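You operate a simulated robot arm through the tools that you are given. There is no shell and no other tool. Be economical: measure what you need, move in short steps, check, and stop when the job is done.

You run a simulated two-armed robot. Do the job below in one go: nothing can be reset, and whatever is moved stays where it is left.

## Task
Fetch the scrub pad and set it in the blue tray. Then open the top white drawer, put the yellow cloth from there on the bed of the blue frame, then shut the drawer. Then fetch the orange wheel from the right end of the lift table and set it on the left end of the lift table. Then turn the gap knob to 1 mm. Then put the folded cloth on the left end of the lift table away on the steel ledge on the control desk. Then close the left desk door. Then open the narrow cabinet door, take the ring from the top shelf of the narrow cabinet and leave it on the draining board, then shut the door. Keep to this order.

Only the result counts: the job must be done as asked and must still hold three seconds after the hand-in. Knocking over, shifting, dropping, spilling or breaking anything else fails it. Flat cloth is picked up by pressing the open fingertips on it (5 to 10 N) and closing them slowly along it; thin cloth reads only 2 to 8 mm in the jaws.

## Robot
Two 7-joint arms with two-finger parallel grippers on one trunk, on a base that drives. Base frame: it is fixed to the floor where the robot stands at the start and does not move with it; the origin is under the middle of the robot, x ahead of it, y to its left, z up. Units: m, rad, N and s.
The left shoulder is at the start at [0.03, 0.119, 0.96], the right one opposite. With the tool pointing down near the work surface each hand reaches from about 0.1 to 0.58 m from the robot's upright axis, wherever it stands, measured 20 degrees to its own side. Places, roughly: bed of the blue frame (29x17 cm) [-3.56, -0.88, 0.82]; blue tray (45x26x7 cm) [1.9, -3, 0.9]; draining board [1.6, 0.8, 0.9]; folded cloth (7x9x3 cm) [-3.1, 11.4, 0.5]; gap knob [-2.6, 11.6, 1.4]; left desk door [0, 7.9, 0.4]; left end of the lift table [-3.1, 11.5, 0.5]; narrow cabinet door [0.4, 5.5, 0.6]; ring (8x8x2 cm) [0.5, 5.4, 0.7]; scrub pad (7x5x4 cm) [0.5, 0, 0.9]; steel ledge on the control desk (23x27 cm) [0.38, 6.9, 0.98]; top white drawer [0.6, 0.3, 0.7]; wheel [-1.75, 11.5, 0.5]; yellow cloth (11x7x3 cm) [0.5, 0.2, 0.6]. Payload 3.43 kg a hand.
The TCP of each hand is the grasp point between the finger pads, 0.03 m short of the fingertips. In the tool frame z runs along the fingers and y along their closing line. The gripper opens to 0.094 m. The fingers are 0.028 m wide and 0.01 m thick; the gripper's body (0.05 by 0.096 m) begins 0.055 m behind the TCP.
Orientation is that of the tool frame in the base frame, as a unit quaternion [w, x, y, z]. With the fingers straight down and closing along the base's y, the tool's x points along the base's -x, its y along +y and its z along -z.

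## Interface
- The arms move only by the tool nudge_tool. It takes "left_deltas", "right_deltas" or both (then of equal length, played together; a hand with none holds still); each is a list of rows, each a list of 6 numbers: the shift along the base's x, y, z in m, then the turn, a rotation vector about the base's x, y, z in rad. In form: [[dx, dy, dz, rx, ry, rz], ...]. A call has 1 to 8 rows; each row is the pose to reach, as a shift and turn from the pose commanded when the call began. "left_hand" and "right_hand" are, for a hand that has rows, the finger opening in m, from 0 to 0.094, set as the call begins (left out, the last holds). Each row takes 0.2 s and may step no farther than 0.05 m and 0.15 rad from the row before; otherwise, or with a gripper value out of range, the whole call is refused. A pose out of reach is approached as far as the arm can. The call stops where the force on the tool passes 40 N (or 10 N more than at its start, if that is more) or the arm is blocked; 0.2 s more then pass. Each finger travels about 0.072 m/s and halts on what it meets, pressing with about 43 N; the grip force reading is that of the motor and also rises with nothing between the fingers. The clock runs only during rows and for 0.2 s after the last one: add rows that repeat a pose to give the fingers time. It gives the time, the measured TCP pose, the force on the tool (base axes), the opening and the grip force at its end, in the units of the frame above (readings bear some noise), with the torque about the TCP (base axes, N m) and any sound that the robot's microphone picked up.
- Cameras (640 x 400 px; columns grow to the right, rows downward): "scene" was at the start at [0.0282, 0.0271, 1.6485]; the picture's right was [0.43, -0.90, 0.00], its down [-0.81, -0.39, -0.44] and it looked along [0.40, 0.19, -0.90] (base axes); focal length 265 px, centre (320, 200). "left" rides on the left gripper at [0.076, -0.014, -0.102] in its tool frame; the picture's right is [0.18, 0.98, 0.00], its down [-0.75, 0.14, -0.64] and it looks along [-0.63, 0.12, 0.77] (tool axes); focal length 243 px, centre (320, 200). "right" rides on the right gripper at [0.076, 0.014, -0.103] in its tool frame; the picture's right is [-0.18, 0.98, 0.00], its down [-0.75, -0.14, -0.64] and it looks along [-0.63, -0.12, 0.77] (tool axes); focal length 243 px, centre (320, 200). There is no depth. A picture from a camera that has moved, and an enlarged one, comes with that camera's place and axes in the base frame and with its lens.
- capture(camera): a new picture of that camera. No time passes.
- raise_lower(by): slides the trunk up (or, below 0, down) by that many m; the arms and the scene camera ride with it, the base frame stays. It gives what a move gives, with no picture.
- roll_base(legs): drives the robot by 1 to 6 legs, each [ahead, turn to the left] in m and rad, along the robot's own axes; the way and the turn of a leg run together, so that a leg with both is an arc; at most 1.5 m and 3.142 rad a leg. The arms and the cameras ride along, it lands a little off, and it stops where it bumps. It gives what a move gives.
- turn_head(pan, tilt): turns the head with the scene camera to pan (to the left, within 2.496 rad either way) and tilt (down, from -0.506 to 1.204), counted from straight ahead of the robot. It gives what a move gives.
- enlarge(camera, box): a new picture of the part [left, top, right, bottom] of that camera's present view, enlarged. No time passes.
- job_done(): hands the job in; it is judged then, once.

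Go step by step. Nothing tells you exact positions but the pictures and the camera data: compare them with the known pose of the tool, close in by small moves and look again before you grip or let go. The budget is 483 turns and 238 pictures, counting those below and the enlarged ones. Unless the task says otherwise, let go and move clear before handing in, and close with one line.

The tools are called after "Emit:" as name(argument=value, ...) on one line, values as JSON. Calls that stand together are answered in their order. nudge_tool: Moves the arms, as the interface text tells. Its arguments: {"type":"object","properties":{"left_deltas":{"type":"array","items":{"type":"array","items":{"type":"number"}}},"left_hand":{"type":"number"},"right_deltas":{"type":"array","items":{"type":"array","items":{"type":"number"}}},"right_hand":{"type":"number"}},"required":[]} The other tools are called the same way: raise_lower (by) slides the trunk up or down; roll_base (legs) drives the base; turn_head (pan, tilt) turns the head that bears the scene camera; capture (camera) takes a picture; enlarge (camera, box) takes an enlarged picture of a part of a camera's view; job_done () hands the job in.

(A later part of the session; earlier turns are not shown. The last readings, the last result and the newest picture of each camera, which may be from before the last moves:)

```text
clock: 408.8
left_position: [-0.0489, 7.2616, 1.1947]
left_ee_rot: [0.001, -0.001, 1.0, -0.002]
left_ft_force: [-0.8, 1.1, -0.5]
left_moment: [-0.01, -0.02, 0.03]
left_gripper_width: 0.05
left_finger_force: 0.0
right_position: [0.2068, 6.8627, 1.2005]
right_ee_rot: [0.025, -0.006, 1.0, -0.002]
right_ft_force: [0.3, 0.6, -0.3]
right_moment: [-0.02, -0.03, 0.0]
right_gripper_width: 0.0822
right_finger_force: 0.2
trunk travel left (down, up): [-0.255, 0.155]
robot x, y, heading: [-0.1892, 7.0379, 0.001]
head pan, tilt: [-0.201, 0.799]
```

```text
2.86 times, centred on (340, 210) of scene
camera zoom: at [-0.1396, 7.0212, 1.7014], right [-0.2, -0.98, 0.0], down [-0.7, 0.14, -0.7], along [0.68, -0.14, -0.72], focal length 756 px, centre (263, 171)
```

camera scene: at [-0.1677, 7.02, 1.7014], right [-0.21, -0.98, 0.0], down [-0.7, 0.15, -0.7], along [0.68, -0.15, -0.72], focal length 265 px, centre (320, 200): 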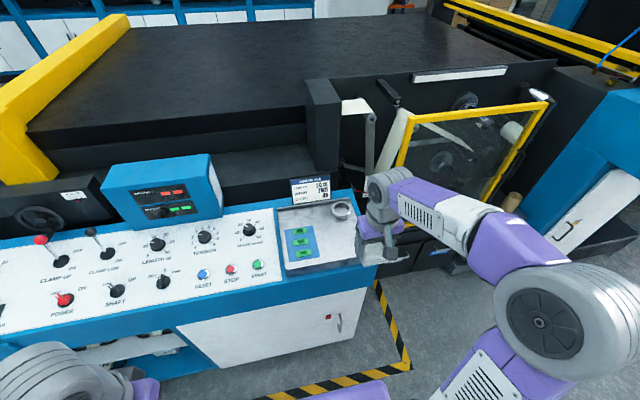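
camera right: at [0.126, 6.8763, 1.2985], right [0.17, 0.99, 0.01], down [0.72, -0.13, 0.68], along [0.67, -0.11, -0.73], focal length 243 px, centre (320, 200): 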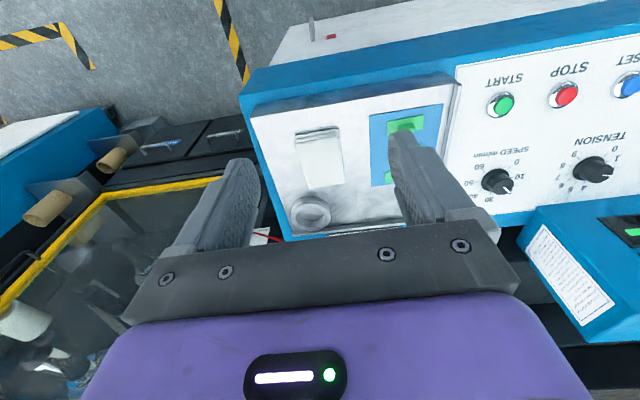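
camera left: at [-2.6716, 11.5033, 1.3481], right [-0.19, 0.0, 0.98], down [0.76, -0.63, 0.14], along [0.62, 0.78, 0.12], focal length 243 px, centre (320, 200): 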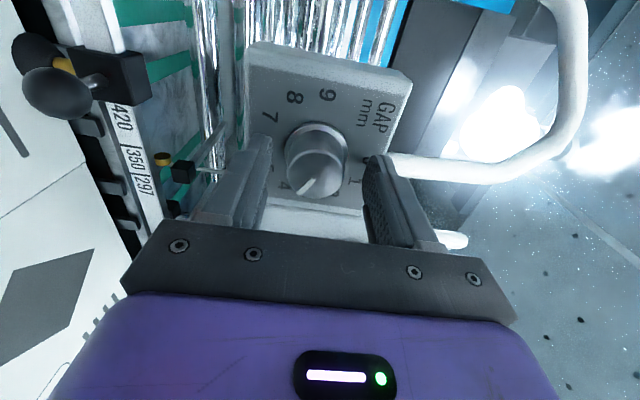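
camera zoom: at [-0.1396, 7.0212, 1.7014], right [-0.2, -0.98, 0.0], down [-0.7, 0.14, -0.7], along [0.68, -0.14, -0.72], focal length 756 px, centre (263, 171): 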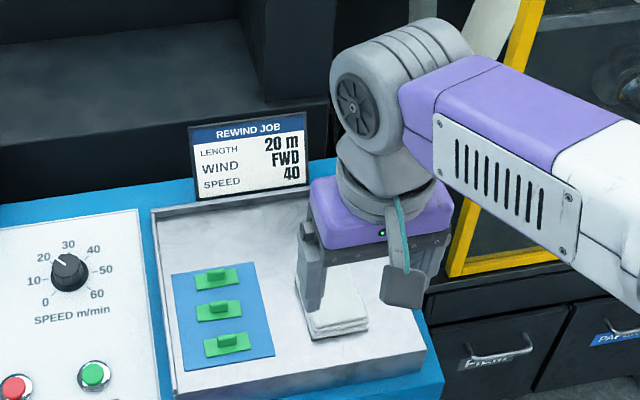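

The cloth lies on the ledge. Now the left desk door: backing off and looking at it.

Emit:
nudge_tool(right_deltas=[[-0.03, 0, 0, 0, 0, 0], [-0.06, 0, 0, 0, 0, 0]])

Emit:
roll_base(legs=[[-0.75, 0]])

Emit:
turn_head(pan=0.55, tilt=0.6)

Emit:
capture(camera="scene")

```text
clock: 409.4
left_position: [-0.0481, 7.2626, 1.1953]
left_ee_rot: [-0.001, -0.001, 1.0, -0.002]
left_ft_force: [0.1, -0.3, 0.0]
left_moment: [0.06, -0.02, -0.02]
left_gripper_width: 0.0503
left_finger_force: 0.1
right_position: [0.1464, 6.8625, 1.1984]
right_ee_rot: [0.025, -0.006, 1.0, 0.0]
right_ft_force: [-0.1, -1.2, -0.8]
right_moment: [0.02, -0.01, 0.02]
right_gripper_width: 0.0818
right_finger_force: 0.1
trunk travel left (down, up): [-0.255, 0.155]
robot x, y, heading: [-0.1907, 7.0369, -0.001]
head pan, tilt: [-0.201, 0.799]
```

```text
clock: 413.4
left_position: [-0.795, 7.2644, 1.1959]
left_ee_rot: [-0.001, 0.001, 1.0, -0.002]
left_ft_force: [0.0, 1.4, -0.1]
left_moment: [-0.01, 0.03, 0.01]
left_gripper_width: 0.0503
left_finger_force: 0.0
right_position: [-0.5997, 6.8626, 1.1975]
right_ee_rot: [0.024, -0.002, 1.0, -0.001]
right_ft_force: [-1.1, 0.5, 0.0]
right_moment: [0.0, -0.02, 0.01]
right_gripper_width: 0.0822
right_finger_force: 0.1
trunk travel left (down, up): [-0.255, 0.155]
robot x, y, heading: [-0.9355, 7.0409, -0.011]
head pan, tilt: [-0.201, 0.799]
```

```text
clock: 414.5
left_position: [-0.793, 7.2651, 1.1953]
left_ee_rot: [-0.001, 0.002, 1.0, -0.002]
left_ft_force: [0.0, 0.4, 0.8]
left_moment: [0.01, -0.01, 0.0]
left_gripper_width: 0.05
left_finger_force: 0.0
right_position: [-0.6013, 6.8623, 1.1981]
right_ee_rot: [0.025, -0.003, 1.0, 0.0]
right_ft_force: [-0.2, 0.8, 0.1]
right_moment: [-0.01, -0.03, 0.01]
right_gripper_width: 0.082
right_finger_force: 0.1
trunk travel left (down, up): [-0.255, 0.155]
robot x, y, heading: [-0.9356, 7.0372, -0.009]
head pan, tilt: [0.55, 0.6]
```

```text
118 pictures are left
camera scene: at [-0.8887, 7.0847, 1.7182], right [0.52, -0.86, 0.0], down [-0.48, -0.29, -0.82], along [0.71, 0.43, -0.57], focal length 265 px, centre (320, 200)
```

scene: 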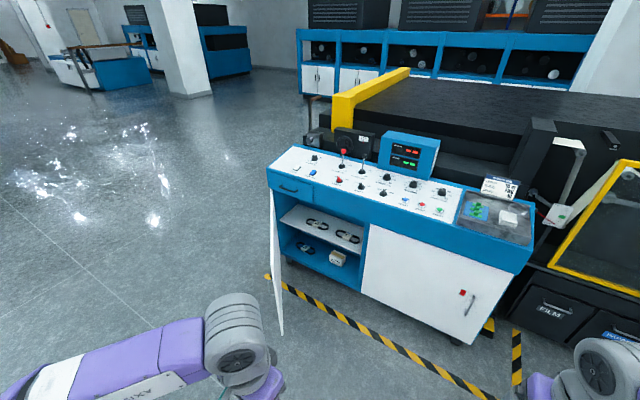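

Emit:
enlarge(camera="scene", box=[230, 140, 430, 350])

```text
1.90 times, centred on (330, 245) of scene
camera zoom: at [-0.8887, 7.0847, 1.7182], right [0.52, -0.86, 0.0], down [-0.48, -0.29, -0.82], along [0.71, 0.43, -0.57], focal length 504 px, centre (301, 114)
```

zoom: 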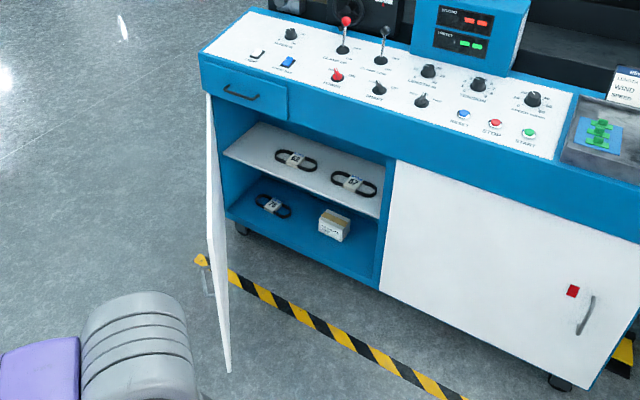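

The left door (≈0.7 m wide, z 0.12–0.75) is hinged near (0.25, 8.15) and stands open about 50°, free edge near (−0.26, 7.73). I'll go round to its outer (left) side and push it shut with a forward-pointing left hand.

Emit:
roll_base(legs=[[0, 1.641], [1.065, 0], [0, -2.069]])

Emit:
raise_lower(by=-0.2)

Emit:
turn_head(pan=0.0, tilt=0.6)

Emit:
capture(camera="scene")

```text
clock: 429.0
left_position: [-0.8162, 8.2553, 1.196]
left_ee_rot: [-0.001, 0.195, 0.981, -0.002]
left_ft_force: [-0.4, 0.1, -0.2]
left_moment: [-0.05, 0.02, 0.01]
left_gripper_width: 0.0501
left_finger_force: 0.0
right_position: [-0.7884, 7.8102, 1.1978]
right_ee_rot: [0.024, 0.189, 0.982, -0.006]
right_ft_force: [0.0, -0.5, -0.2]
right_moment: [0.0, -0.03, 0.02]
right_gripper_width: 0.082
right_finger_force: 0.0
trunk travel left (down, up): [-0.255, 0.155]
robot x, y, heading: [-1.0332, 8.1005, -0.393]
head pan, tilt: [0.55, 0.6]
```

```text
clock: 431.1
left_position: [-0.8159, 8.2545, 0.9959]
left_ee_rot: [-0.002, 0.195, 0.981, -0.001]
left_ft_force: [0.7, -0.7, -0.6]
left_moment: [0.0, -0.01, -0.01]
left_gripper_width: 0.05
left_finger_force: 0.0
right_position: [-0.7885, 7.8097, 0.9978]
right_ee_rot: [0.024, 0.19, 0.981, -0.006]
right_ft_force: [0.7, -0.8, 0.4]
right_moment: [0.01, -0.02, -0.02]
right_gripper_width: 0.082
right_finger_force: 0.1
trunk travel left (down, up): [-0.055, 0.355]
robot x, y, heading: [-1.0363, 8.1011, -0.399]
head pan, tilt: [0.55, 0.6]
```

```text
clock: 432.1
left_position: [-0.8169, 8.2557, 0.9954]
left_ee_rot: [-0.002, 0.195, 0.981, -0.002]
left_ft_force: [0.5, 0.3, 0.8]
left_moment: [-0.02, 0.0, 0.03]
left_gripper_width: 0.0501
left_finger_force: 0.0
right_position: [-0.7887, 7.8116, 0.9975]
right_ee_rot: [0.025, 0.19, 0.981, -0.005]
right_ft_force: [0.2, -0.4, -0.5]
right_moment: [0.02, -0.02, -0.03]
right_gripper_width: 0.082
right_finger_force: 0.1
trunk travel left (down, up): [-0.055, 0.355]
robot x, y, heading: [-1.0314, 8.1008, -0.393]
head pan, tilt: [0.0, 0.6]
```

```text
116 pictures are left
camera scene: at [-0.9775, 8.0784, 1.5182], right [-0.38, -0.92, 0.0], down [-0.52, 0.22, -0.83], along [0.76, -0.32, -0.56], focal length 265 px, centre (320, 200)
```

scene: 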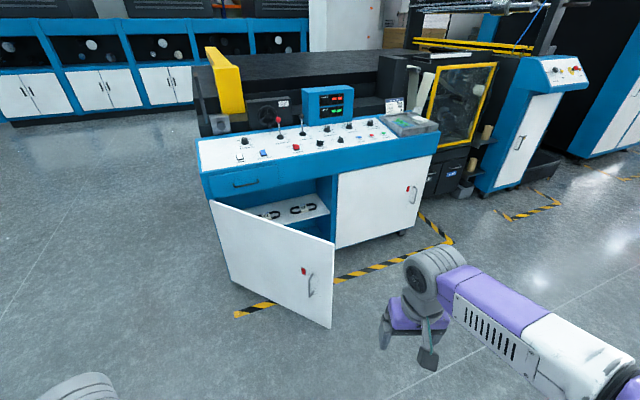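

Now the outer face is clear: free edge (−0.26, 7.71), hinge (0.235, 8.15), handle low at z 0.40. I'll turn the left hand forward with closed fingers at z ≈0.6.

Emit:
nudge_tool(left_hand=0.0, left_deltas=[[0.02, -0.015, -0.03, -0.0549, -0.1317, 0], [0.04, -0.03, -0.06, -0.1098, -0.2634, 0], [0.06, -0.045, -0.09, -0.1647, -0.3951, 0], [0.08, -0.06, -0.12, -0.2196, -0.5268, 0], [0.1, -0.075, -0.15, -0.2745, -0.6585, 0], [0.12, -0.09, -0.18, -0.3294, -0.7902, 0], [0.14, -0.105, -0.21, -0.3843, -0.9219, 0], [0.16, -0.12, -0.24, -0.4392, -1.0536, 0]])

Emit:
nudge_tool(left_deltas=[[0.027, -0.023, -0.022, -0.0549, -0.1317, 0], [0.054, -0.046, -0.044, -0.1098, -0.2634, 0], [0.081, -0.069, -0.066, -0.1647, -0.3951, 0], [0.108, -0.092, -0.088, -0.1647, -0.3951, 0], [0.135, -0.115, -0.11, -0.1647, -0.3951, 0], [0.162, -0.138, -0.132, -0.1647, -0.3951, 0], [0.189, -0.162, -0.156, -0.1647, -0.3951, 0]])

Emit:
capture(camera="scene")

```text
clock: 434.1
left_position: [-0.5587, 8.1199, 0.7418]
left_ee_rot: [0.583, 0.129, 0.793, -0.12]
left_ft_force: [-1.0, -0.3, 0.0]
left_moment: [0.01, 0.0, -0.02]
left_gripper_width: 0.0001
left_finger_force: 32.9
left hand out of reach, approached as far as the arm can: row 2, 3, 4, 5, 6, 7, 8
right_position: [-0.7893, 7.8116, 0.9975]
right_ee_rot: [0.025, 0.189, 0.982, -0.007]
right_ft_force: [0.8, 0.7, 0.3]
right_moment: [0.03, -0.03, 0.0]
right_gripper_width: 0.0821
right_finger_force: 0.1
trunk travel left (down, up): [-0.055, 0.355]
robot x, y, heading: [-1.031, 8.0979, -0.391]
head pan, tilt: [0.0, 0.6]
stopped in row 8 (left hand): the arm was blocked; the commanded pose is now the measured one
```

```text
clock: 435.7
left_position: [-0.3708, 7.9585, 0.5821]
left_ee_rot: [0.733, 0.103, 0.654, -0.156]
left_ft_force: [-0.2, -0.5, -0.6]
left_moment: [-0.01, 0.03, -0.01]
left_gripper_width: 0.0
left_finger_force: 33.2
right_position: [-0.7885, 7.8108, 0.9971]
right_ee_rot: [0.023, 0.19, 0.982, -0.005]
right_ft_force: [-0.2, 0.3, 0.6]
right_moment: [0.03, 0.0, 0.01]
right_gripper_width: 0.082
right_finger_force: 0.0
trunk travel left (down, up): [-0.055, 0.355]
robot x, y, heading: [-1.0331, 8.1024, -0.391]
head pan, tilt: [0.0, 0.6]
```

```text
115 pictures are left
camera scene: at [-0.9774, 8.0781, 1.5182], right [-0.38, -0.92, 0.0], down [-0.52, 0.22, -0.82], along [0.76, -0.32, -0.57], focal length 265 px, centre (320, 200)
```

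scene: 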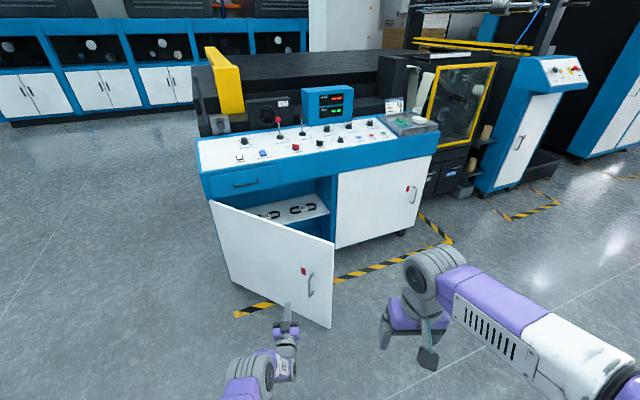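

The hand is extended, tip about 0.26 m from the door. Driving ahead to start swinging it.

Emit:
roll_base(legs=[[0.35, 0]])

Emit:
capture(camera="scene")

```text
clock: 437.9
left_position: [-0.0543, 7.8208, 0.5823]
left_ee_rot: [0.733, 0.105, 0.653, -0.158]
left_ft_force: [-0.2, 0.4, 0.2]
left_moment: [0.0, -0.01, -0.03]
left_gripper_width: 0.0
left_finger_force: 32.7
right_position: [-0.4738, 7.676, 0.999]
right_ee_rot: [0.024, 0.192, 0.981, -0.006]
right_ft_force: [0.5, 1.1, 0.1]
right_moment: [0.01, -0.01, 0.01]
right_gripper_width: 0.082
right_finger_force: 0.1
trunk travel left (down, up): [-0.055, 0.355]
robot x, y, heading: [-0.7158, 7.9678, -0.403]
head pan, tilt: [0.0, 0.6]
```

```text
114 pictures are left
camera scene: at [-0.6605, 7.9444, 1.5182], right [-0.39, -0.92, 0.0], down [-0.52, 0.22, -0.82], along [0.76, -0.32, -0.57], focal length 265 px, centre (320, 200)
```

scene: 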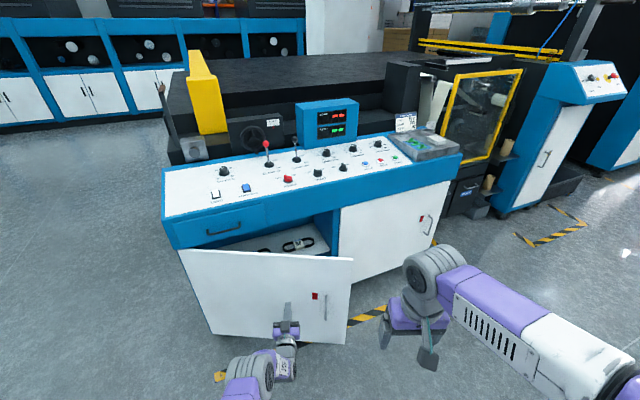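

The door is swinging. Continuing forward.

Emit:
roll_base(legs=[[0.18, 0]])

Emit:
capture(camera="scene")

```text
clock: 439.5
left_position: [0.1123, 7.7517, 0.5824]
left_ee_rot: [0.734, 0.103, 0.653, -0.156]
left_ft_force: [0.2, -0.5, 0.9]
left_moment: [0.0, 0.01, -0.01]
left_gripper_width: 0.0001
left_finger_force: 32.6
right_position: [-0.3048, 7.6041, 0.9979]
right_ee_rot: [0.024, 0.193, 0.981, -0.006]
right_ft_force: [0.2, 0.3, -0.6]
right_moment: [0.04, 0.02, 0.01]
right_gripper_width: 0.082
right_finger_force: 0.0
trunk travel left (down, up): [-0.055, 0.355]
robot x, y, heading: [-0.5507, 7.8984, -0.402]
head pan, tilt: [0.0, 0.6]
```

```text
113 pictures are left
camera scene: at [-0.4927, 7.8735, 1.5181], right [-0.39, -0.92, 0.0], down [-0.52, 0.22, -0.82], along [0.76, -0.32, -0.57], focal length 265 px, centre (320, 200)
```

scene: 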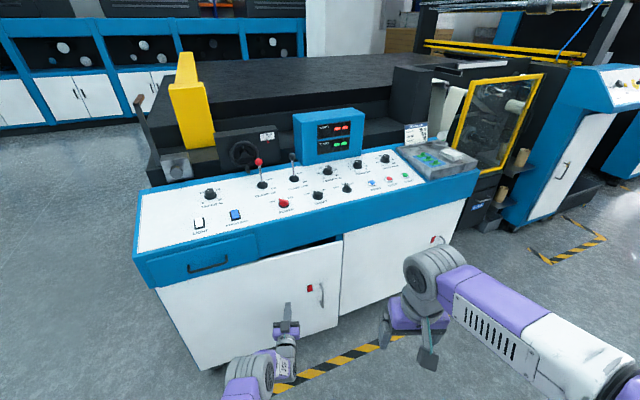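

Emit:
roll_base(legs=[[0.07, 0]])

Emit:
capture(camera="scene")

```text
clock: 440.5
left_position: [0.1752, 7.7251, 0.5824]
left_ee_rot: [0.734, 0.103, 0.653, -0.157]
left_ft_force: [-0.2, 0.8, 0.7]
left_moment: [0.0, -0.02, -0.03]
left_gripper_width: 0.0001
left_finger_force: 32.8
right_position: [-0.2412, 7.5789, 0.999]
right_ee_rot: [0.024, 0.193, 0.981, -0.006]
right_ft_force: [-0.5, 0.0, 0.2]
right_moment: [0.02, 0.04, 0.02]
right_gripper_width: 0.082
right_finger_force: 0.0
trunk travel left (down, up): [-0.055, 0.355]
robot x, y, heading: [-0.4869, 7.8714, -0.395]
head pan, tilt: [0.0, 0.6]
```

```text
112 pictures are left
camera scene: at [-0.4291, 7.8467, 1.5181], right [-0.39, -0.92, 0.0], down [-0.52, 0.22, -0.82], along [0.76, -0.32, -0.57], focal length 265 px, centre (320, 200)
```

scene: 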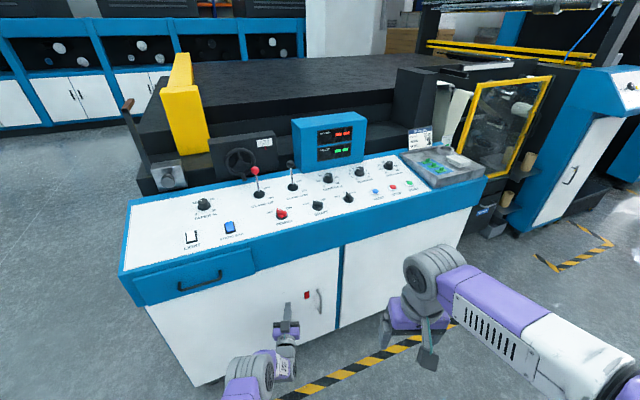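

Emit:
nudge_tool(left_deltas=[[0.008, -0.002, 0, 0, 0, 0], [0.016, -0.004, 0, 0, 0, 0], [0.024, -0.006, 0, 0, 0, 0], [0.032, -0.008, 0, 0, 0, 0]])

Emit:
enlarge(camera="scene", box=[120, 220, 420, 400])

```text
clock: 441.5
left_position: [0.2072, 7.7165, 0.5839]
left_ee_rot: [0.734, 0.102, 0.653, -0.157]
left_ft_force: [0.4, -0.5, 0.6]
left_moment: [-0.02, 0.01, -0.01]
left_gripper_width: 0.0002
left_finger_force: 32.6
right_position: [-0.2422, 7.5789, 0.9983]
right_ee_rot: [0.023, 0.193, 0.981, -0.005]
right_ft_force: [-0.1, -0.4, 0.5]
right_moment: [-0.02, -0.02, 0.01]
right_gripper_width: 0.082
right_finger_force: 0.0
trunk travel left (down, up): [-0.055, 0.355]
robot x, y, heading: [-0.4863, 7.8707, -0.398]
head pan, tilt: [0.0, 0.6]
```

```text
2.13 times, centred on (270, 310) of scene
camera zoom: at [-0.4301, 7.8471, 1.5182], right [-0.39, -0.92, 0.0], down [-0.52, 0.22, -0.83], along [0.76, -0.32, -0.56], focal length 565 px, centre (427, -35)
```

zoom: 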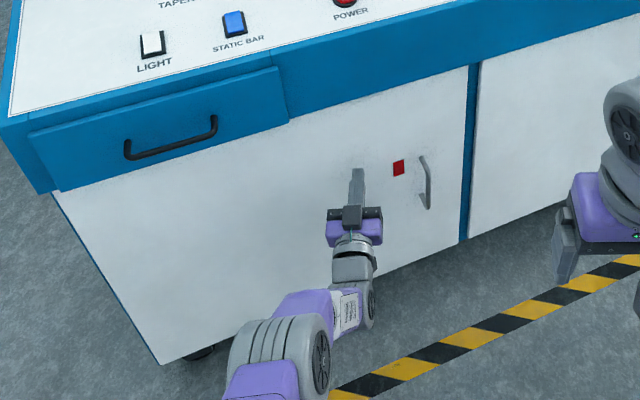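

Emit:
nudge_tool(left_deltas=[[0.006, 0, 0, 0, 0, 0], [0.012, 0, 0, 0, 0, 0], [0.018, 0, 0, 0, 0, 0], [0.024, 0, 0, 0, 0, 0], [0.03, 0, 0, 0, 0, 0]])

```text
clock: 442.4
left_position: [0.222, 7.718, 0.5827]
left_ee_rot: [0.736, 0.106, 0.65, -0.159]
left_ft_force: [-22.2, 8.3, 13.0]
left_moment: [0.01, -0.16, 0.21]
left_gripper_width: 0.0
left_finger_force: 33.1
right_position: [-0.2456, 7.5798, 0.9995]
right_ee_rot: [0.025, 0.192, 0.981, -0.006]
right_ft_force: [-0.2, 0.2, 0.9]
right_moment: [-0.01, -0.01, -0.02]
right_gripper_width: 0.0821
right_finger_force: 0.1
trunk travel left (down, up): [-0.055, 0.355]
robot x, y, heading: [-0.4884, 7.8685, -0.4]
head pan, tilt: [0.0, 0.6]
stopped in row 4 (left hand): the force on the tool passed its limit at 49 N (the readings are from after the stop); the commanded pose is now the measured one
```

The door is against its stop. Backing straight off and checking it stays shut.

Emit:
nudge_tool(left_deltas=[[-0.02, 0, 0, 0, 0, 0], [-0.06, 0.01, 0, 0, 0, 0]])

Emit:
roll_base(legs=[[-0.4, 0]])

Emit:
capture(camera="scene")

```text
clock: 443.0
left_position: [0.1644, 7.7264, 0.5804]
left_ee_rot: [0.734, 0.105, 0.653, -0.157]
left_ft_force: [-0.5, 0.3, -0.4]
left_moment: [-0.01, 0.0, 0.0]
left_gripper_width: 0.0003
left_finger_force: 32.8
right_position: [-0.2432, 7.5797, 0.9982]
right_ee_rot: [0.023, 0.193, 0.981, -0.005]
right_ft_force: [0.0, 0.4, -0.4]
right_moment: [0.01, -0.01, -0.01]
right_gripper_width: 0.0821
right_finger_force: 0.1
trunk travel left (down, up): [-0.055, 0.355]
robot x, y, heading: [-0.4873, 7.8704, -0.396]
head pan, tilt: [0.0, 0.6]
```

```text
clock: 445.4
left_position: [-0.1968, 7.8797, 0.5809]
left_ee_rot: [0.733, 0.105, 0.653, -0.158]
left_ft_force: [0.1, -0.2, 0.3]
left_moment: [-0.01, -0.03, 0.01]
left_gripper_width: 0.0
left_finger_force: 33.0
right_position: [-0.6053, 7.733, 0.9975]
right_ee_rot: [0.023, 0.193, 0.981, -0.005]
right_ft_force: [-0.1, 0.1, 1.5]
right_moment: [-0.01, 0.03, 0.01]
right_gripper_width: 0.0819
right_finger_force: 0.0
trunk travel left (down, up): [-0.055, 0.355]
robot x, y, heading: [-0.8458, 8.0238, -0.403]
head pan, tilt: [0.0, 0.6]
```

```text
110 pictures are left
camera scene: at [-0.7924, 8.0, 1.5182], right [-0.39, -0.92, 0.0], down [-0.52, 0.22, -0.83], along [0.76, -0.32, -0.56], focal length 265 px, centre (320, 200)
```

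scene: 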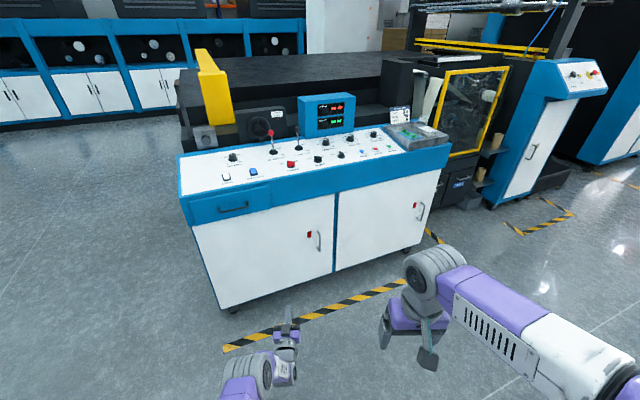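

The door stays shut. Driving to the narrow cabinet (blue, white door) further right.

Emit:
roll_base(legs=[[0, -1.19], [1.5, 0], [1.0, 0], [0, 1.59]])

Emit:
turn_head(pan=0.0, tilt=0.5)

Emit:
capture(camera="scene")

```text
clock: 464.5
left_position: [-0.273, 5.6458, 0.5808]
left_ee_rot: [0.75, -0.022, 0.661, -0.015]
left_ft_force: [-0.1, 0.4, -0.2]
left_moment: [0.03, -0.02, -0.01]
left_gripper_width: 0.0001
left_finger_force: 33.3
right_position: [-0.5953, 5.3551, 0.9971]
right_ee_rot: [0.024, 0.0, 1.0, 0.0]
right_ft_force: [-0.5, -0.4, -0.2]
right_moment: [0.0, -0.04, 0.0]
right_gripper_width: 0.0818
right_finger_force: 0.1
trunk travel left (down, up): [-0.055, 0.355]
robot x, y, heading: [-0.93, 5.5328, -0.011]
head pan, tilt: [0.0, 0.6]
```

```text
clock: 465.1
left_position: [-0.2742, 5.6461, 0.5805]
left_ee_rot: [0.751, -0.022, 0.66, -0.015]
left_ft_force: [-0.7, 0.4, -0.6]
left_moment: [0.01, 0.04, 0.02]
left_gripper_width: 0.0
left_finger_force: 33.1
right_position: [-0.5953, 5.3547, 0.9989]
right_ee_rot: [0.025, -0.001, 1.0, -0.001]
right_ft_force: [0.3, 0.0, -0.1]
right_moment: [0.01, 0.01, 0.0]
right_gripper_width: 0.0821
right_finger_force: 0.0
trunk travel left (down, up): [-0.055, 0.355]
robot x, y, heading: [-0.9306, 5.5283, -0.011]
head pan, tilt: [0.0, 0.499]
```

```text
109 pictures are left
camera scene: at [-0.8674, 5.5315, 1.5273], right [-0.01, -1.0, 0.0], down [-0.48, 0.01, -0.88], along [0.88, -0.01, -0.48], focal length 265 px, centre (320, 200)
```

scene: 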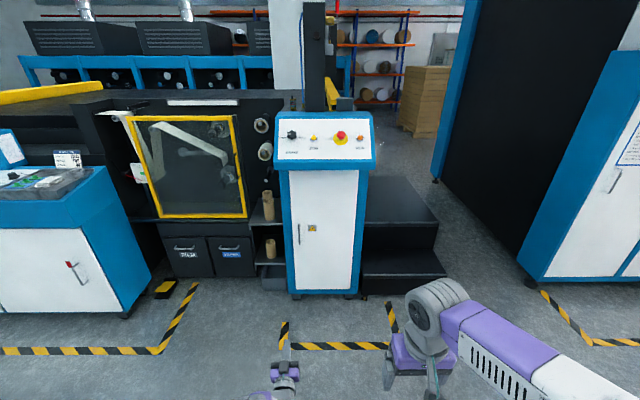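

Emit:
enlarge(camera="scene", box=[240, 100, 400, 310])

```text
1.90 times, centred on (320, 205) of scene
camera zoom: at [-0.8674, 5.5315, 1.5273], right [-0.01, -1.0, 0.0], down [-0.48, 0.01, -0.88], along [0.88, -0.01, -0.48], focal length 504 px, centre (320, 190)
```

zoom: 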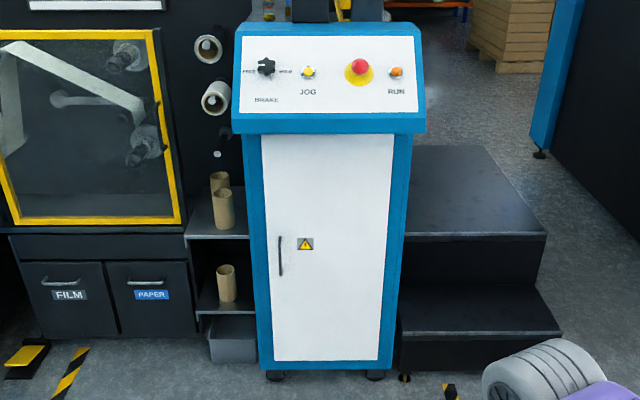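

The white door (y 5.31–5.68, face x ≈0.45) has a vertical bar handle on its left, about (0.42, 5.642, z 0.51–0.66); hinge on the right. I'll open the left jaws, level the hand and drive closer.

Emit:
nudge_tool(left_hand=0.094, left_deltas=[[0, 0, 0, 0, 0.064, 0], [0, 0, 0, 0, 0.128, 0], [0, 0, 0.0, 0, 0.128, 0], [0, 0, 0, 0, 0.128, 0]])

Emit:
roll_base(legs=[[0.53, 0.011]])

Emit:
capture(camera="left")

Emit:
capture(camera="scene")

```text
clock: 466.1
left_position: [-0.2741, 5.6458, 0.5808]
left_ee_rot: [0.706, -0.022, 0.707, -0.013]
left_ft_force: [0.9, 0.2, 0.2]
left_moment: [0.01, -0.03, 0.02]
left_gripper_width: 0.0941
left_finger_force: 0.1
right_position: [-0.594, 5.3549, 0.9983]
right_ee_rot: [0.025, 0.001, 1.0, -0.001]
right_ft_force: [0.6, -0.7, 0.3]
right_moment: [0.02, 0.0, 0.0]
right_gripper_width: 0.082
right_finger_force: 0.1
trunk travel left (down, up): [-0.055, 0.355]
robot x, y, heading: [-0.9293, 5.5298, -0.01]
head pan, tilt: [0.0, 0.499]
```

```text
clock: 469.3
left_position: [0.2618, 5.648, 0.5817]
left_ee_rot: [0.706, -0.026, 0.707, -0.009]
left_ft_force: [0.2, 0.4, 1.2]
left_moment: [-0.01, 0.02, 0.01]
left_gripper_width: 0.094
left_finger_force: 0.0
right_position: [-0.0556, 5.3547, 0.9966]
right_ee_rot: [0.025, -0.005, 1.0, 0.0]
right_ft_force: [0.1, -0.7, 0.2]
right_moment: [0.0, 0.02, 0.0]
right_gripper_width: 0.082
right_finger_force: 0.1
trunk travel left (down, up): [-0.055, 0.355]
robot x, y, heading: [-0.3971, 5.5261, -0.004]
head pan, tilt: [0.0, 0.499]
```

```text
107 pictures are left
camera left: at [0.1594, 5.6278, 0.5049], right [-0.02, 0.97, -0.23], down [-0.64, 0.16, 0.75], along [0.76, 0.17, 0.62], focal length 243 px, centre (320, 200)
```

left: 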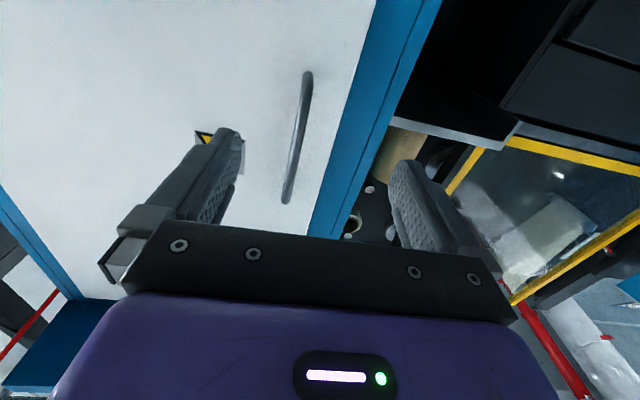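

```text
106 pictures are left
camera scene: at [-0.3306, 5.5282, 1.5273], right [0.0, -1.0, 0.0], down [-0.48, 0.0, -0.88], along [0.88, 0.0, -0.48], focal length 265 px, centre (320, 200)
```

scene: 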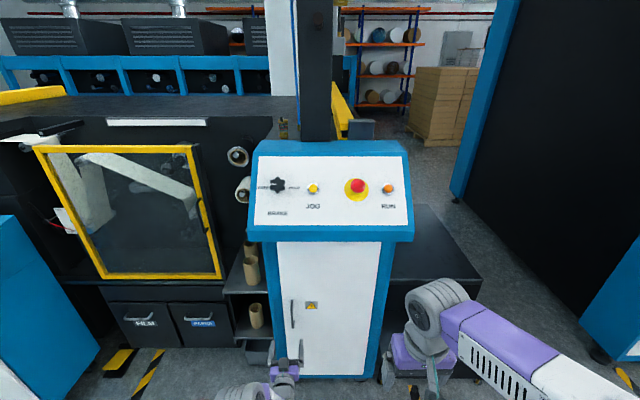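

Triangulated: the handle bar is at x ≈0.38, y ≈5.638, z 0.55–0.70. Advancing onto it.

Emit:
nudge_tool(left_deltas=[[0.02, -0.004, 0.015, 0, 0, 0], [0.045, -0.008, 0.03, 0, 0, 0], [0.07, -0.01, 0.04, 0, 0, 0]])

Emit:
capture(camera="left")

```text
clock: 470.1
left_position: [0.3321, 5.6369, 0.6193]
left_ee_rot: [0.706, -0.027, 0.707, -0.009]
left_ft_force: [0.0, 0.1, 0.1]
left_moment: [0.01, -0.02, 0.0]
left_gripper_width: 0.0939
left_finger_force: 0.0
right_position: [-0.0571, 5.3545, 0.9971]
right_ee_rot: [0.023, -0.005, 1.0, -0.001]
right_ft_force: [0.3, 0.6, -0.3]
right_moment: [-0.01, -0.01, -0.04]
right_gripper_width: 0.0818
right_finger_force: 0.1
trunk travel left (down, up): [-0.055, 0.355]
robot x, y, heading: [-0.3919, 5.5245, -0.007]
head pan, tilt: [0.0, 0.499]
```

```text
105 pictures are left
camera left: at [0.2292, 5.617, 0.5441], right [-0.02, 0.97, -0.23], down [-0.64, 0.16, 0.75], along [0.76, 0.17, 0.62], focal length 243 px, centre (320, 200)
```

left: 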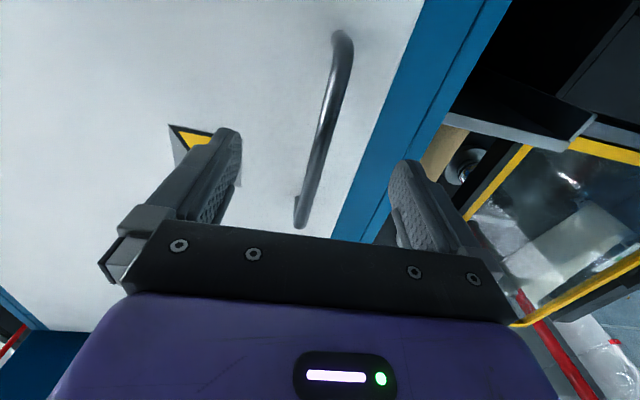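

Emit:
nudge_tool(left_deltas=[[0.018, 0, 0, 0, 0, 0], [0.036, 0, 0, 0, 0, 0]])

Emit:
capture(camera="left")

```text
clock: 470.7
left_position: [0.36, 5.636, 0.6192]
left_ee_rot: [0.709, -0.024, 0.704, -0.012]
left_ft_force: [-17.5, 1.7, 6.2]
left_moment: [-0.36, -0.04, -0.85]
left_gripper_width: 0.0931
left_finger_force: 0.0
right_position: [-0.0584, 5.3549, 0.9971]
right_ee_rot: [0.025, -0.005, 1.0, -0.002]
right_ft_force: [1.0, -0.4, 0.1]
right_moment: [-0.02, 0.0, 0.02]
right_gripper_width: 0.082
right_finger_force: 0.1
trunk travel left (down, up): [-0.055, 0.355]
robot x, y, heading: [-0.3933, 5.5259, 0.0]
head pan, tilt: [0.0, 0.499]
stopped in row 2 (left hand): the force on the tool passed its limit at 64 N (the readings are from after the stop); the commanded pose is now the measured one
```

```text
104 pictures are left
camera left: at [0.2585, 5.6152, 0.5425], right [-0.02, 0.97, -0.24], down [-0.65, 0.17, 0.74], along [0.76, 0.17, 0.63], focal length 243 px, centre (320, 200)
```

left: 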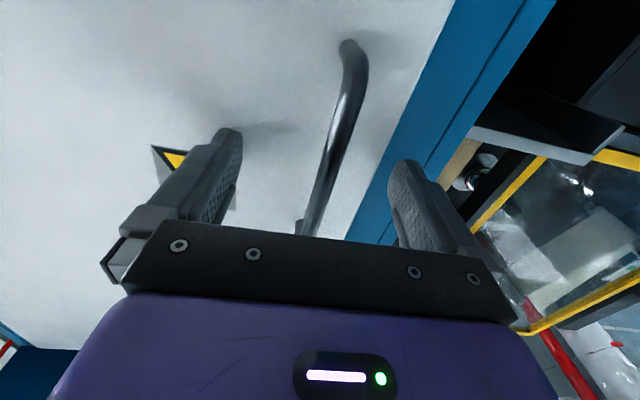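

The tips touched the door face (x ≈0.39); the bar is in the jaws. Backing 3 mm and closing.

Emit:
nudge_tool(left_deltas=[[-0.004, 0, 0, 0, 0, 0]])

Emit:
nudge_tool(left_hand=0.0, left_deltas=[[0, 0, 0, 0, 0, 0], [0, 0, 0, 0, 0, 0], [0, 0, 0, 0, 0, 0], [0, 0, 0, 0, 0, 0]])

```text
clock: 471.1
left_position: [0.3568, 5.6358, 0.6177]
left_ee_rot: [0.708, -0.025, 0.706, -0.012]
left_ft_force: [-0.1, 0.0, -0.1]
left_moment: [0.03, 0.01, 0.01]
left_gripper_width: 0.094
left_finger_force: 0.1
right_position: [-0.0565, 5.3543, 0.9983]
right_ee_rot: [0.024, -0.005, 1.0, -0.001]
right_ft_force: [-0.4, -0.1, 0.4]
right_moment: [-0.01, -0.01, 0.01]
right_gripper_width: 0.082
right_finger_force: 0.0
trunk travel left (down, up): [-0.055, 0.355]
robot x, y, heading: [-0.3926, 5.5271, -0.002]
head pan, tilt: [0.0, 0.499]
```

```text
clock: 472.1
left_position: [0.357, 5.6347, 0.6179]
left_ee_rot: [0.708, -0.024, 0.706, -0.01]
left_ft_force: [0.2, 1.2, 0.1]
left_moment: [0.99, 0.21, 0.02]
left_gripper_width: 0.0154
left_finger_force: 45.1
right_position: [-0.0574, 5.3539, 0.9976]
right_ee_rot: [0.025, -0.005, 1.0, -0.001]
right_ft_force: [0.2, -0.1, 0.2]
right_moment: [0.0, 0.0, 0.02]
right_gripper_width: 0.0822
right_finger_force: 0.1
trunk travel left (down, up): [-0.055, 0.355]
robot x, y, heading: [-0.3911, 5.5293, 0.002]
head pan, tilt: [0.0, 0.499]
```

Gripped. To allow the door to pivot, I'll regrip nearer the fingertips, then pull the handle along its arc.

Emit:
nudge_tool(left_hand=0.04, left_deltas=[[0, 0, 0, 0, 0, 0], [-0.018, 0, 0, 0, 0, 0]])

Emit:
nudge_tool(left_hand=0.0, left_deltas=[[0, 0, 0, 0, 0, 0], [0, 0, 0, 0, 0, 0], [0, 0, 0, 0, 0, 0]])

Emit:
nudge_tool(left_deltas=[[-0.0384, -0.0071, 0, 0, 0, 0.06], [-0.0757, -0.0188, 0, 0, 0, 0.12], [-0.1113, -0.0348, 0, 0, 0, 0.18], [-0.1448, -0.055, 0, 0, 0, 0.25]])

Emit:
capture(camera="scene")

```text
clock: 472.7
left_position: [0.338, 5.6352, 0.6181]
left_ee_rot: [0.708, -0.026, 0.705, -0.012]
left_ft_force: [0.9, -0.9, 0.4]
left_moment: [0.01, 0.01, 0.0]
left_gripper_width: 0.0401
left_finger_force: 0.1
right_position: [-0.0571, 5.3539, 0.9979]
right_ee_rot: [0.025, -0.006, 1.0, 0.0]
right_ft_force: [-0.4, -0.3, 0.7]
right_moment: [0.0, -0.04, -0.01]
right_gripper_width: 0.0821
right_finger_force: 0.1
trunk travel left (down, up): [-0.055, 0.355]
robot x, y, heading: [-0.3976, 5.5286, -0.003]
head pan, tilt: [0.0, 0.499]
```

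```text
clock: 473.5
left_position: [0.34, 5.6351, 0.6178]
left_ee_rot: [0.708, -0.023, 0.706, -0.011]
left_ft_force: [0.6, -0.7, 0.3]
left_moment: [1.36, 0.19, -0.02]
left_gripper_width: 0.0109
left_finger_force: 44.2
right_position: [-0.058, 5.3546, 0.9973]
right_ee_rot: [0.025, -0.005, 1.0, -0.001]
right_ft_force: [0.2, 0.4, 1.1]
right_moment: [-0.01, 0.01, 0.01]
right_gripper_width: 0.0819
right_finger_force: 0.1
trunk travel left (down, up): [-0.055, 0.355]
robot x, y, heading: [-0.3939, 5.5277, -0.007]
head pan, tilt: [0.0, 0.499]
```

```text
clock: 474.5
left_position: [0.1941, 5.5741, 0.619]
left_ee_rot: [0.704, -0.11, 0.698, 0.073]
left_ft_force: [14.6, -22.5, 0.4]
left_moment: [1.0, 1.32, -0.49]
left_gripper_width: 0.0109
left_finger_force: 44.2
right_position: [-0.0563, 5.3531, 0.9962]
right_ee_rot: [0.024, -0.004, 1.0, 0.0]
right_ft_force: [-0.4, 0.9, 0.0]
right_moment: [0.0, 0.02, 0.0]
right_gripper_width: 0.0822
right_finger_force: 0.1
trunk travel left (down, up): [-0.055, 0.355]
robot x, y, heading: [-0.3923, 5.5272, -0.001]
head pan, tilt: [0.0, 0.499]
```

```text
103 pictures are left
camera scene: at [-0.3295, 5.5255, 1.5272], right [0.0, -1.0, 0.0], down [-0.48, 0.0, -0.88], along [0.88, 0.0, -0.48], focal length 265 px, centre (320, 200)
```

scene: 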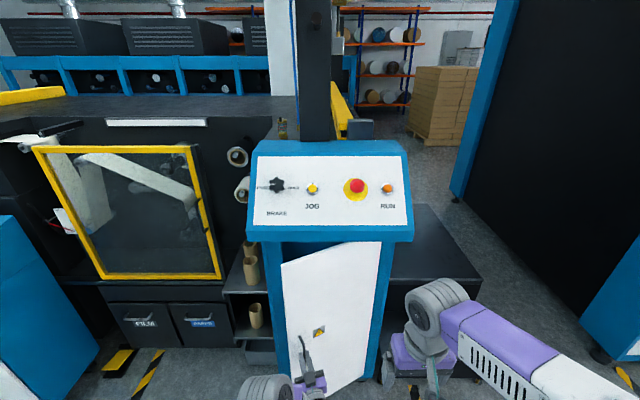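

It opens to about 30°. Continuing the arc a bit.

Emit:
nudge_tool(left_deltas=[[-0.031, -0.028, 0, 0, 0, 0.06], [-0.059, -0.056, 0, 0, 0, 0.12], [-0.083, -0.086, 0, 0, 0, 0.18], [-0.103, -0.118, 0, 0, 0, 0.24]])

Emit:
capture(camera="scene")

```text
clock: 475.3
left_position: [0.1146, 5.4912, 0.6189]
left_ee_rot: [0.696, -0.172, 0.684, 0.135]
left_ft_force: [9.6, -6.4, -6.1]
left_moment: [1.15, 0.73, -0.37]
left_gripper_width: 0.0109
left_finger_force: 44.0
right_position: [-0.0554, 5.3542, 0.9966]
right_ee_rot: [0.025, -0.005, 1.0, -0.001]
right_ft_force: [-0.5, 0.2, 1.0]
right_moment: [-0.04, 0.02, -0.04]
right_gripper_width: 0.0818
right_finger_force: 0.1
trunk travel left (down, up): [-0.055, 0.355]
robot x, y, heading: [-0.3975, 5.5254, -0.0]
head pan, tilt: [0.0, 0.499]
stopped in row 4 (left hand): the force on the tool passed its limit at 42 N (the readings are from after the stop); the commanded pose is now the measured one
```

```text
102 pictures are left
camera scene: at [-0.3291, 5.5276, 1.5271], right [0.0, -1.0, 0.0], down [-0.48, 0.0, -0.88], along [0.88, 0.0, -0.48], focal length 265 px, centre (320, 200)
```

scene: 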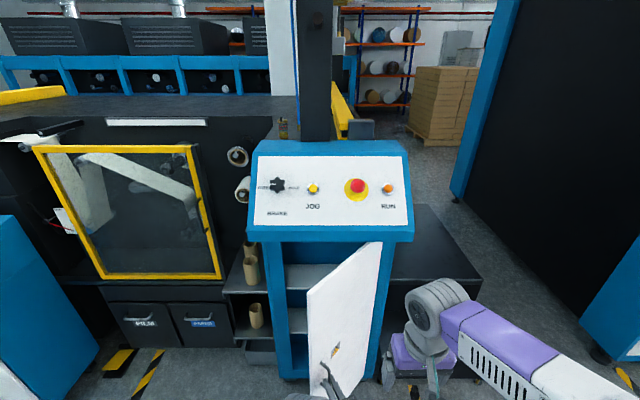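

About 55° open. Releasing the handle, backing off; also raising the right hand out of the door's way.

Emit:
nudge_tool(left_hand=0.05, left_deltas=[[0, 0, 0, 0, 0, 0], [0, 0, 0, 0, 0, 0], [-0.03, -0.01, 0, 0, 0, 0], [-0.06, -0.02, 0, 0, 0, 0]], right_deltas=[[0, 0, 0.03, 0, 0, 0], [-0.01, 0, 0.06, 0, 0, 0], [-0.03, 0, 0.1, 0, 0, 0], [-0.05, 0, 0.14, 0, 0, 0]])

Emit:
capture(camera="scene")

Emit:
capture(camera="left")

```text
clock: 476.3
left_position: [0.0523, 5.473, 0.6184]
left_ee_rot: [0.697, -0.173, 0.683, 0.136]
left_ft_force: [-0.4, 0.3, 0.7]
left_moment: [-0.01, -0.02, -0.05]
left_gripper_width: 0.0499
left_finger_force: 0.2
right_position: [-0.1067, 5.3536, 1.1389]
right_ee_rot: [0.026, -0.005, 1.0, 0.0]
right_ft_force: [0.2, -0.1, -0.9]
right_moment: [-0.01, -0.03, -0.01]
right_gripper_width: 0.0818
right_finger_force: 0.0
trunk travel left (down, up): [-0.055, 0.355]
robot x, y, heading: [-0.3919, 5.5256, -0.004]
head pan, tilt: [0.0, 0.499]
```

```text
101 pictures are left
camera scene: at [-0.3314, 5.5281, 1.5273], right [0.0, -1.0, 0.0], down [-0.48, 0.0, -0.88], along [0.88, 0.0, -0.48], focal length 265 px, centre (320, 200)
```

scene: 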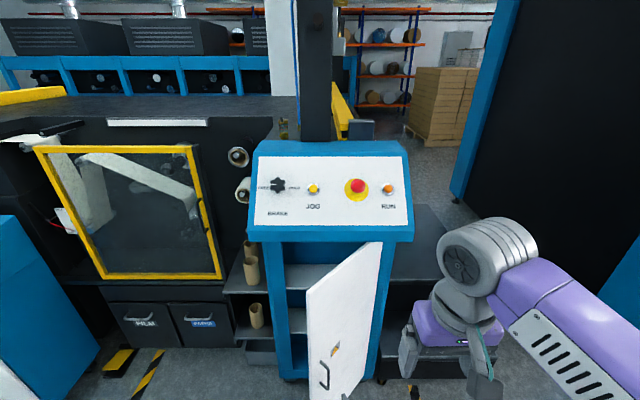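

```text
100 pictures are left
camera left: at [-0.0322, 5.4135, 0.5412], right [-0.41, 0.88, -0.24], down [-0.66, -0.11, 0.74], along [0.62, 0.46, 0.63], focal length 243 px, centre (320, 200)
```

left: 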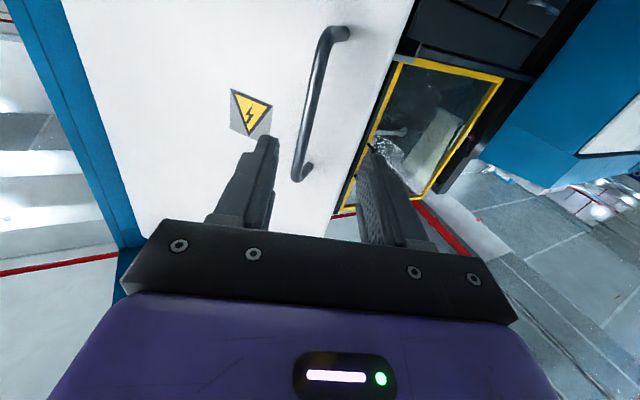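

The door is about 40° open. Moving the left hand round the door's free edge to its inner side.

Emit:
nudge_tool(left_hand=0.0, left_deltas=[[-0.02, 0.03, 0, 0, 0, -0.09], [-0.03, 0.07, 0, 0, 0, -0.18], [-0.03, 0.11, 0, 0, 0, -0.27], [-0.03, 0.15, 0, 0, 0, -0.36], [-0.03, 0.195, 0, 0, 0, -0.44], [0.01, 0.2, 0, 0, 0, -0.44], [0.05, 0.2, 0, 0, 0, -0.44], [0.09, 0.2, 0, 0, 0, -0.44]])

Emit:
capture(camera="scene")

```text
clock: 478.1
left_position: [0.146, 5.6719, 0.6181]
left_ee_rot: [0.709, -0.019, 0.705, -0.021]
left_ft_force: [0.1, 0.2, 0.0]
left_moment: [0.02, 0.0, 0.01]
left_gripper_width: 0.0
left_finger_force: 32.9
right_position: [-0.1065, 5.3543, 1.1371]
right_ee_rot: [0.025, -0.005, 1.0, -0.002]
right_ft_force: [-0.4, 0.3, -0.9]
right_moment: [0.03, -0.03, -0.02]
right_gripper_width: 0.082
right_finger_force: 0.0
trunk travel left (down, up): [-0.055, 0.355]
robot x, y, heading: [-0.3944, 5.5267, -0.003]
head pan, tilt: [0.0, 0.499]
```

```text
99 pictures are left
camera scene: at [-0.3306, 5.5283, 1.5273], right [0.0, -1.0, 0.0], down [-0.48, 0.0, -0.88], along [0.88, 0.0, -0.48], focal length 265 px, centre (320, 200)
```

scene: 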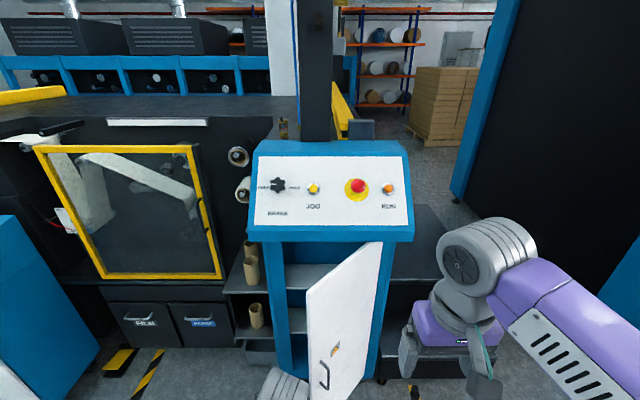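

Emit:
nudge_tool(left_deltas=[[0.04, 0, 0, 0, 0, 0], [0.08, 0, 0, 0, 0, 0], [0.1, 0, 0, 0, 0, 0], [0.1, -0.03, 0, 0, 0, 0], [0.1, -0.06, 0, 0, 0, 0], [0.095, -0.09, 0, 0, 0, 0], [0.085, -0.12, 0, 0, 0, 0], [0.07, -0.15, 0, 0, 0, 0]])

Emit:
capture(camera="scene")

```text
clock: 479.9
left_position: [0.2154, 5.5226, 0.6193]
left_ee_rot: [0.709, -0.02, 0.704, -0.02]
left_ft_force: [-1.0, 0.0, -0.1]
left_moment: [0.0, 0.04, -0.01]
left_gripper_width: 0.0
left_finger_force: 32.9
right_position: [-0.1073, 5.3555, 1.1387]
right_ee_rot: [0.024, -0.005, 1.0, -0.001]
right_ft_force: [1.4, 0.1, -0.6]
right_moment: [-0.02, -0.02, -0.01]
right_gripper_width: 0.0821
right_finger_force: 0.1
trunk travel left (down, up): [-0.055, 0.355]
robot x, y, heading: [-0.3941, 5.5266, -0.003]
head pan, tilt: [0.0, 0.499]
```

```text
98 pictures are left
camera scene: at [-0.3309, 5.5278, 1.5273], right [0.0, -1.0, 0.0], down [-0.48, 0.0, -0.88], along [0.88, 0.0, -0.48], focal length 265 px, centre (320, 200)
```

scene: 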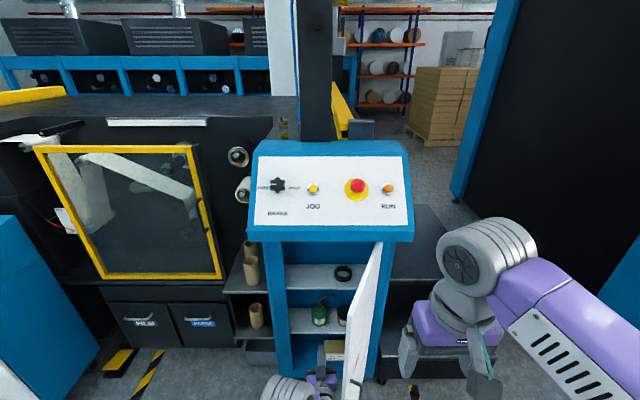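

Door swings further; the black ring shows on the top shelf. Pushing the door a bit more.

Emit:
nudge_tool(left_deltas=[[-0.01, -0.03, 0, 0, 0, 0], [-0.02, -0.06, 0, 0, 0, 0], [-0.03, -0.09, 0, 0, 0, 0], [-0.04, -0.12, 0, 0, 0, 0], [-0.05, -0.15, 0, 0, 0, 0], [-0.06, -0.18, 0, 0, 0, 0], [-0.07, -0.21, 0, 0, 0, 0]])

Emit:
capture(camera="scene")

```text
clock: 481.5
left_position: [0.1422, 5.3102, 0.6207]
left_ee_rot: [0.71, -0.019, 0.704, -0.021]
left_ft_force: [1.2, -0.4, -0.5]
left_moment: [0.0, -0.03, 0.01]
left_gripper_width: 0.0004
left_finger_force: 33.4
right_position: [-0.1064, 5.3546, 1.1381]
right_ee_rot: [0.025, -0.005, 1.0, -0.001]
right_ft_force: [0.1, 0.8, -0.4]
right_moment: [-0.01, 0.0, 0.01]
right_gripper_width: 0.0821
right_finger_force: 0.1
trunk travel left (down, up): [-0.055, 0.355]
robot x, y, heading: [-0.3945, 5.5299, 0.001]
head pan, tilt: [0.0, 0.499]
```

```text
97 pictures are left
camera scene: at [-0.331, 5.5279, 1.5273], right [0.0, -1.0, 0.0], down [-0.48, 0.0, -0.88], along [0.88, 0.0, -0.48], focal length 265 px, centre (320, 200)
```

scene: 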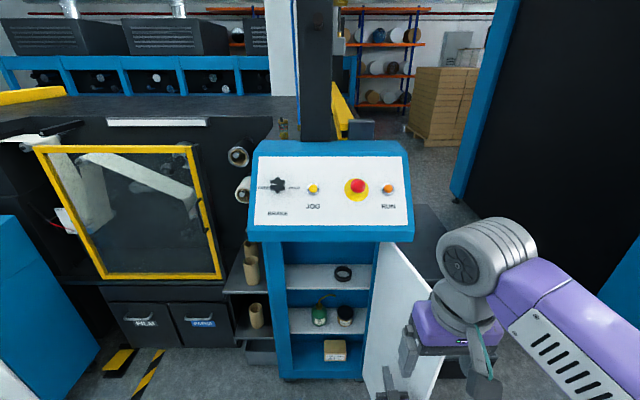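

The door is past 90°. The black ring lies on the top shelf near (0.51, 5.43, 0.715). Zooming to plan the grasp, and drawing the left hand off the door.

Emit:
enlarge(camera="scene", box=[270, 230, 410, 340])

Emit:
nudge_tool(left_hand=0.094, left_deltas=[[-0.02, 0.03, 0.01, 0, 0.08, 0], [-0.04, 0.06, 0.03, 0, 0.16, 0], [-0.06, 0.09, 0.05, 0, 0.24, 0], [-0.07, 0.12, 0.08, 0, 0.34, 0], [-0.07, 0.14, 0.11, 0, 0.44, 0], [-0.07, 0.14, 0.14, 0, 0.54, 0], [-0.07, 0.14, 0.17, 0, 0.61, 0]], right_deltas=[[-0.02, 0, 0, 0, 0, 0], [-0.04, 0, 0, 0, 0, 0], [-0.06, 0, 0, 0, 0, 0], [-0.08, 0, 0, 0, 0, 0], [-0.1, 0, 0, 0, 0, 0], [-0.12, 0, 0, 0, 0, 0], [-0.14, 0, 0, 0, 0, 0]])

```text
3.64 times, centred on (340, 285) of scene
camera zoom: at [-0.331, 5.5279, 1.5273], right [0.0, -1.0, 0.0], down [-0.48, 0.0, -0.88], along [0.88, 0.0, -0.48], focal length 963 px, centre (247, -109)
```

zoom: 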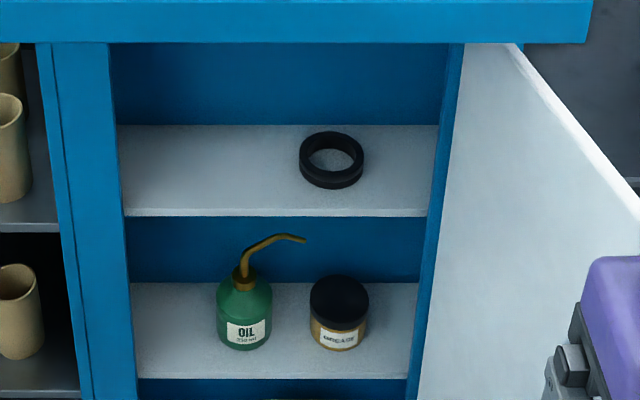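

```text
clock: 483.1
left_position: [0.0725, 5.4518, 0.7893]
left_ee_rot: [0.464, -0.025, 0.885, -0.014]
left_ft_force: [-0.7, 0.8, 0.7]
left_moment: [0.0, -0.04, 0.0]
left_gripper_width: 0.094
left_finger_force: 0.0
right_position: [-0.2492, 5.3538, 1.1391]
right_ee_rot: [0.025, -0.005, 1.0, -0.001]
right_ft_force: [0.2, -0.3, 0.9]
right_moment: [-0.03, -0.03, -0.01]
right_gripper_width: 0.0822
right_finger_force: 0.0
trunk travel left (down, up): [-0.055, 0.355]
robot x, y, heading: [-0.3914, 5.5276, -0.0]
head pan, tilt: [0.0, 0.499]
```

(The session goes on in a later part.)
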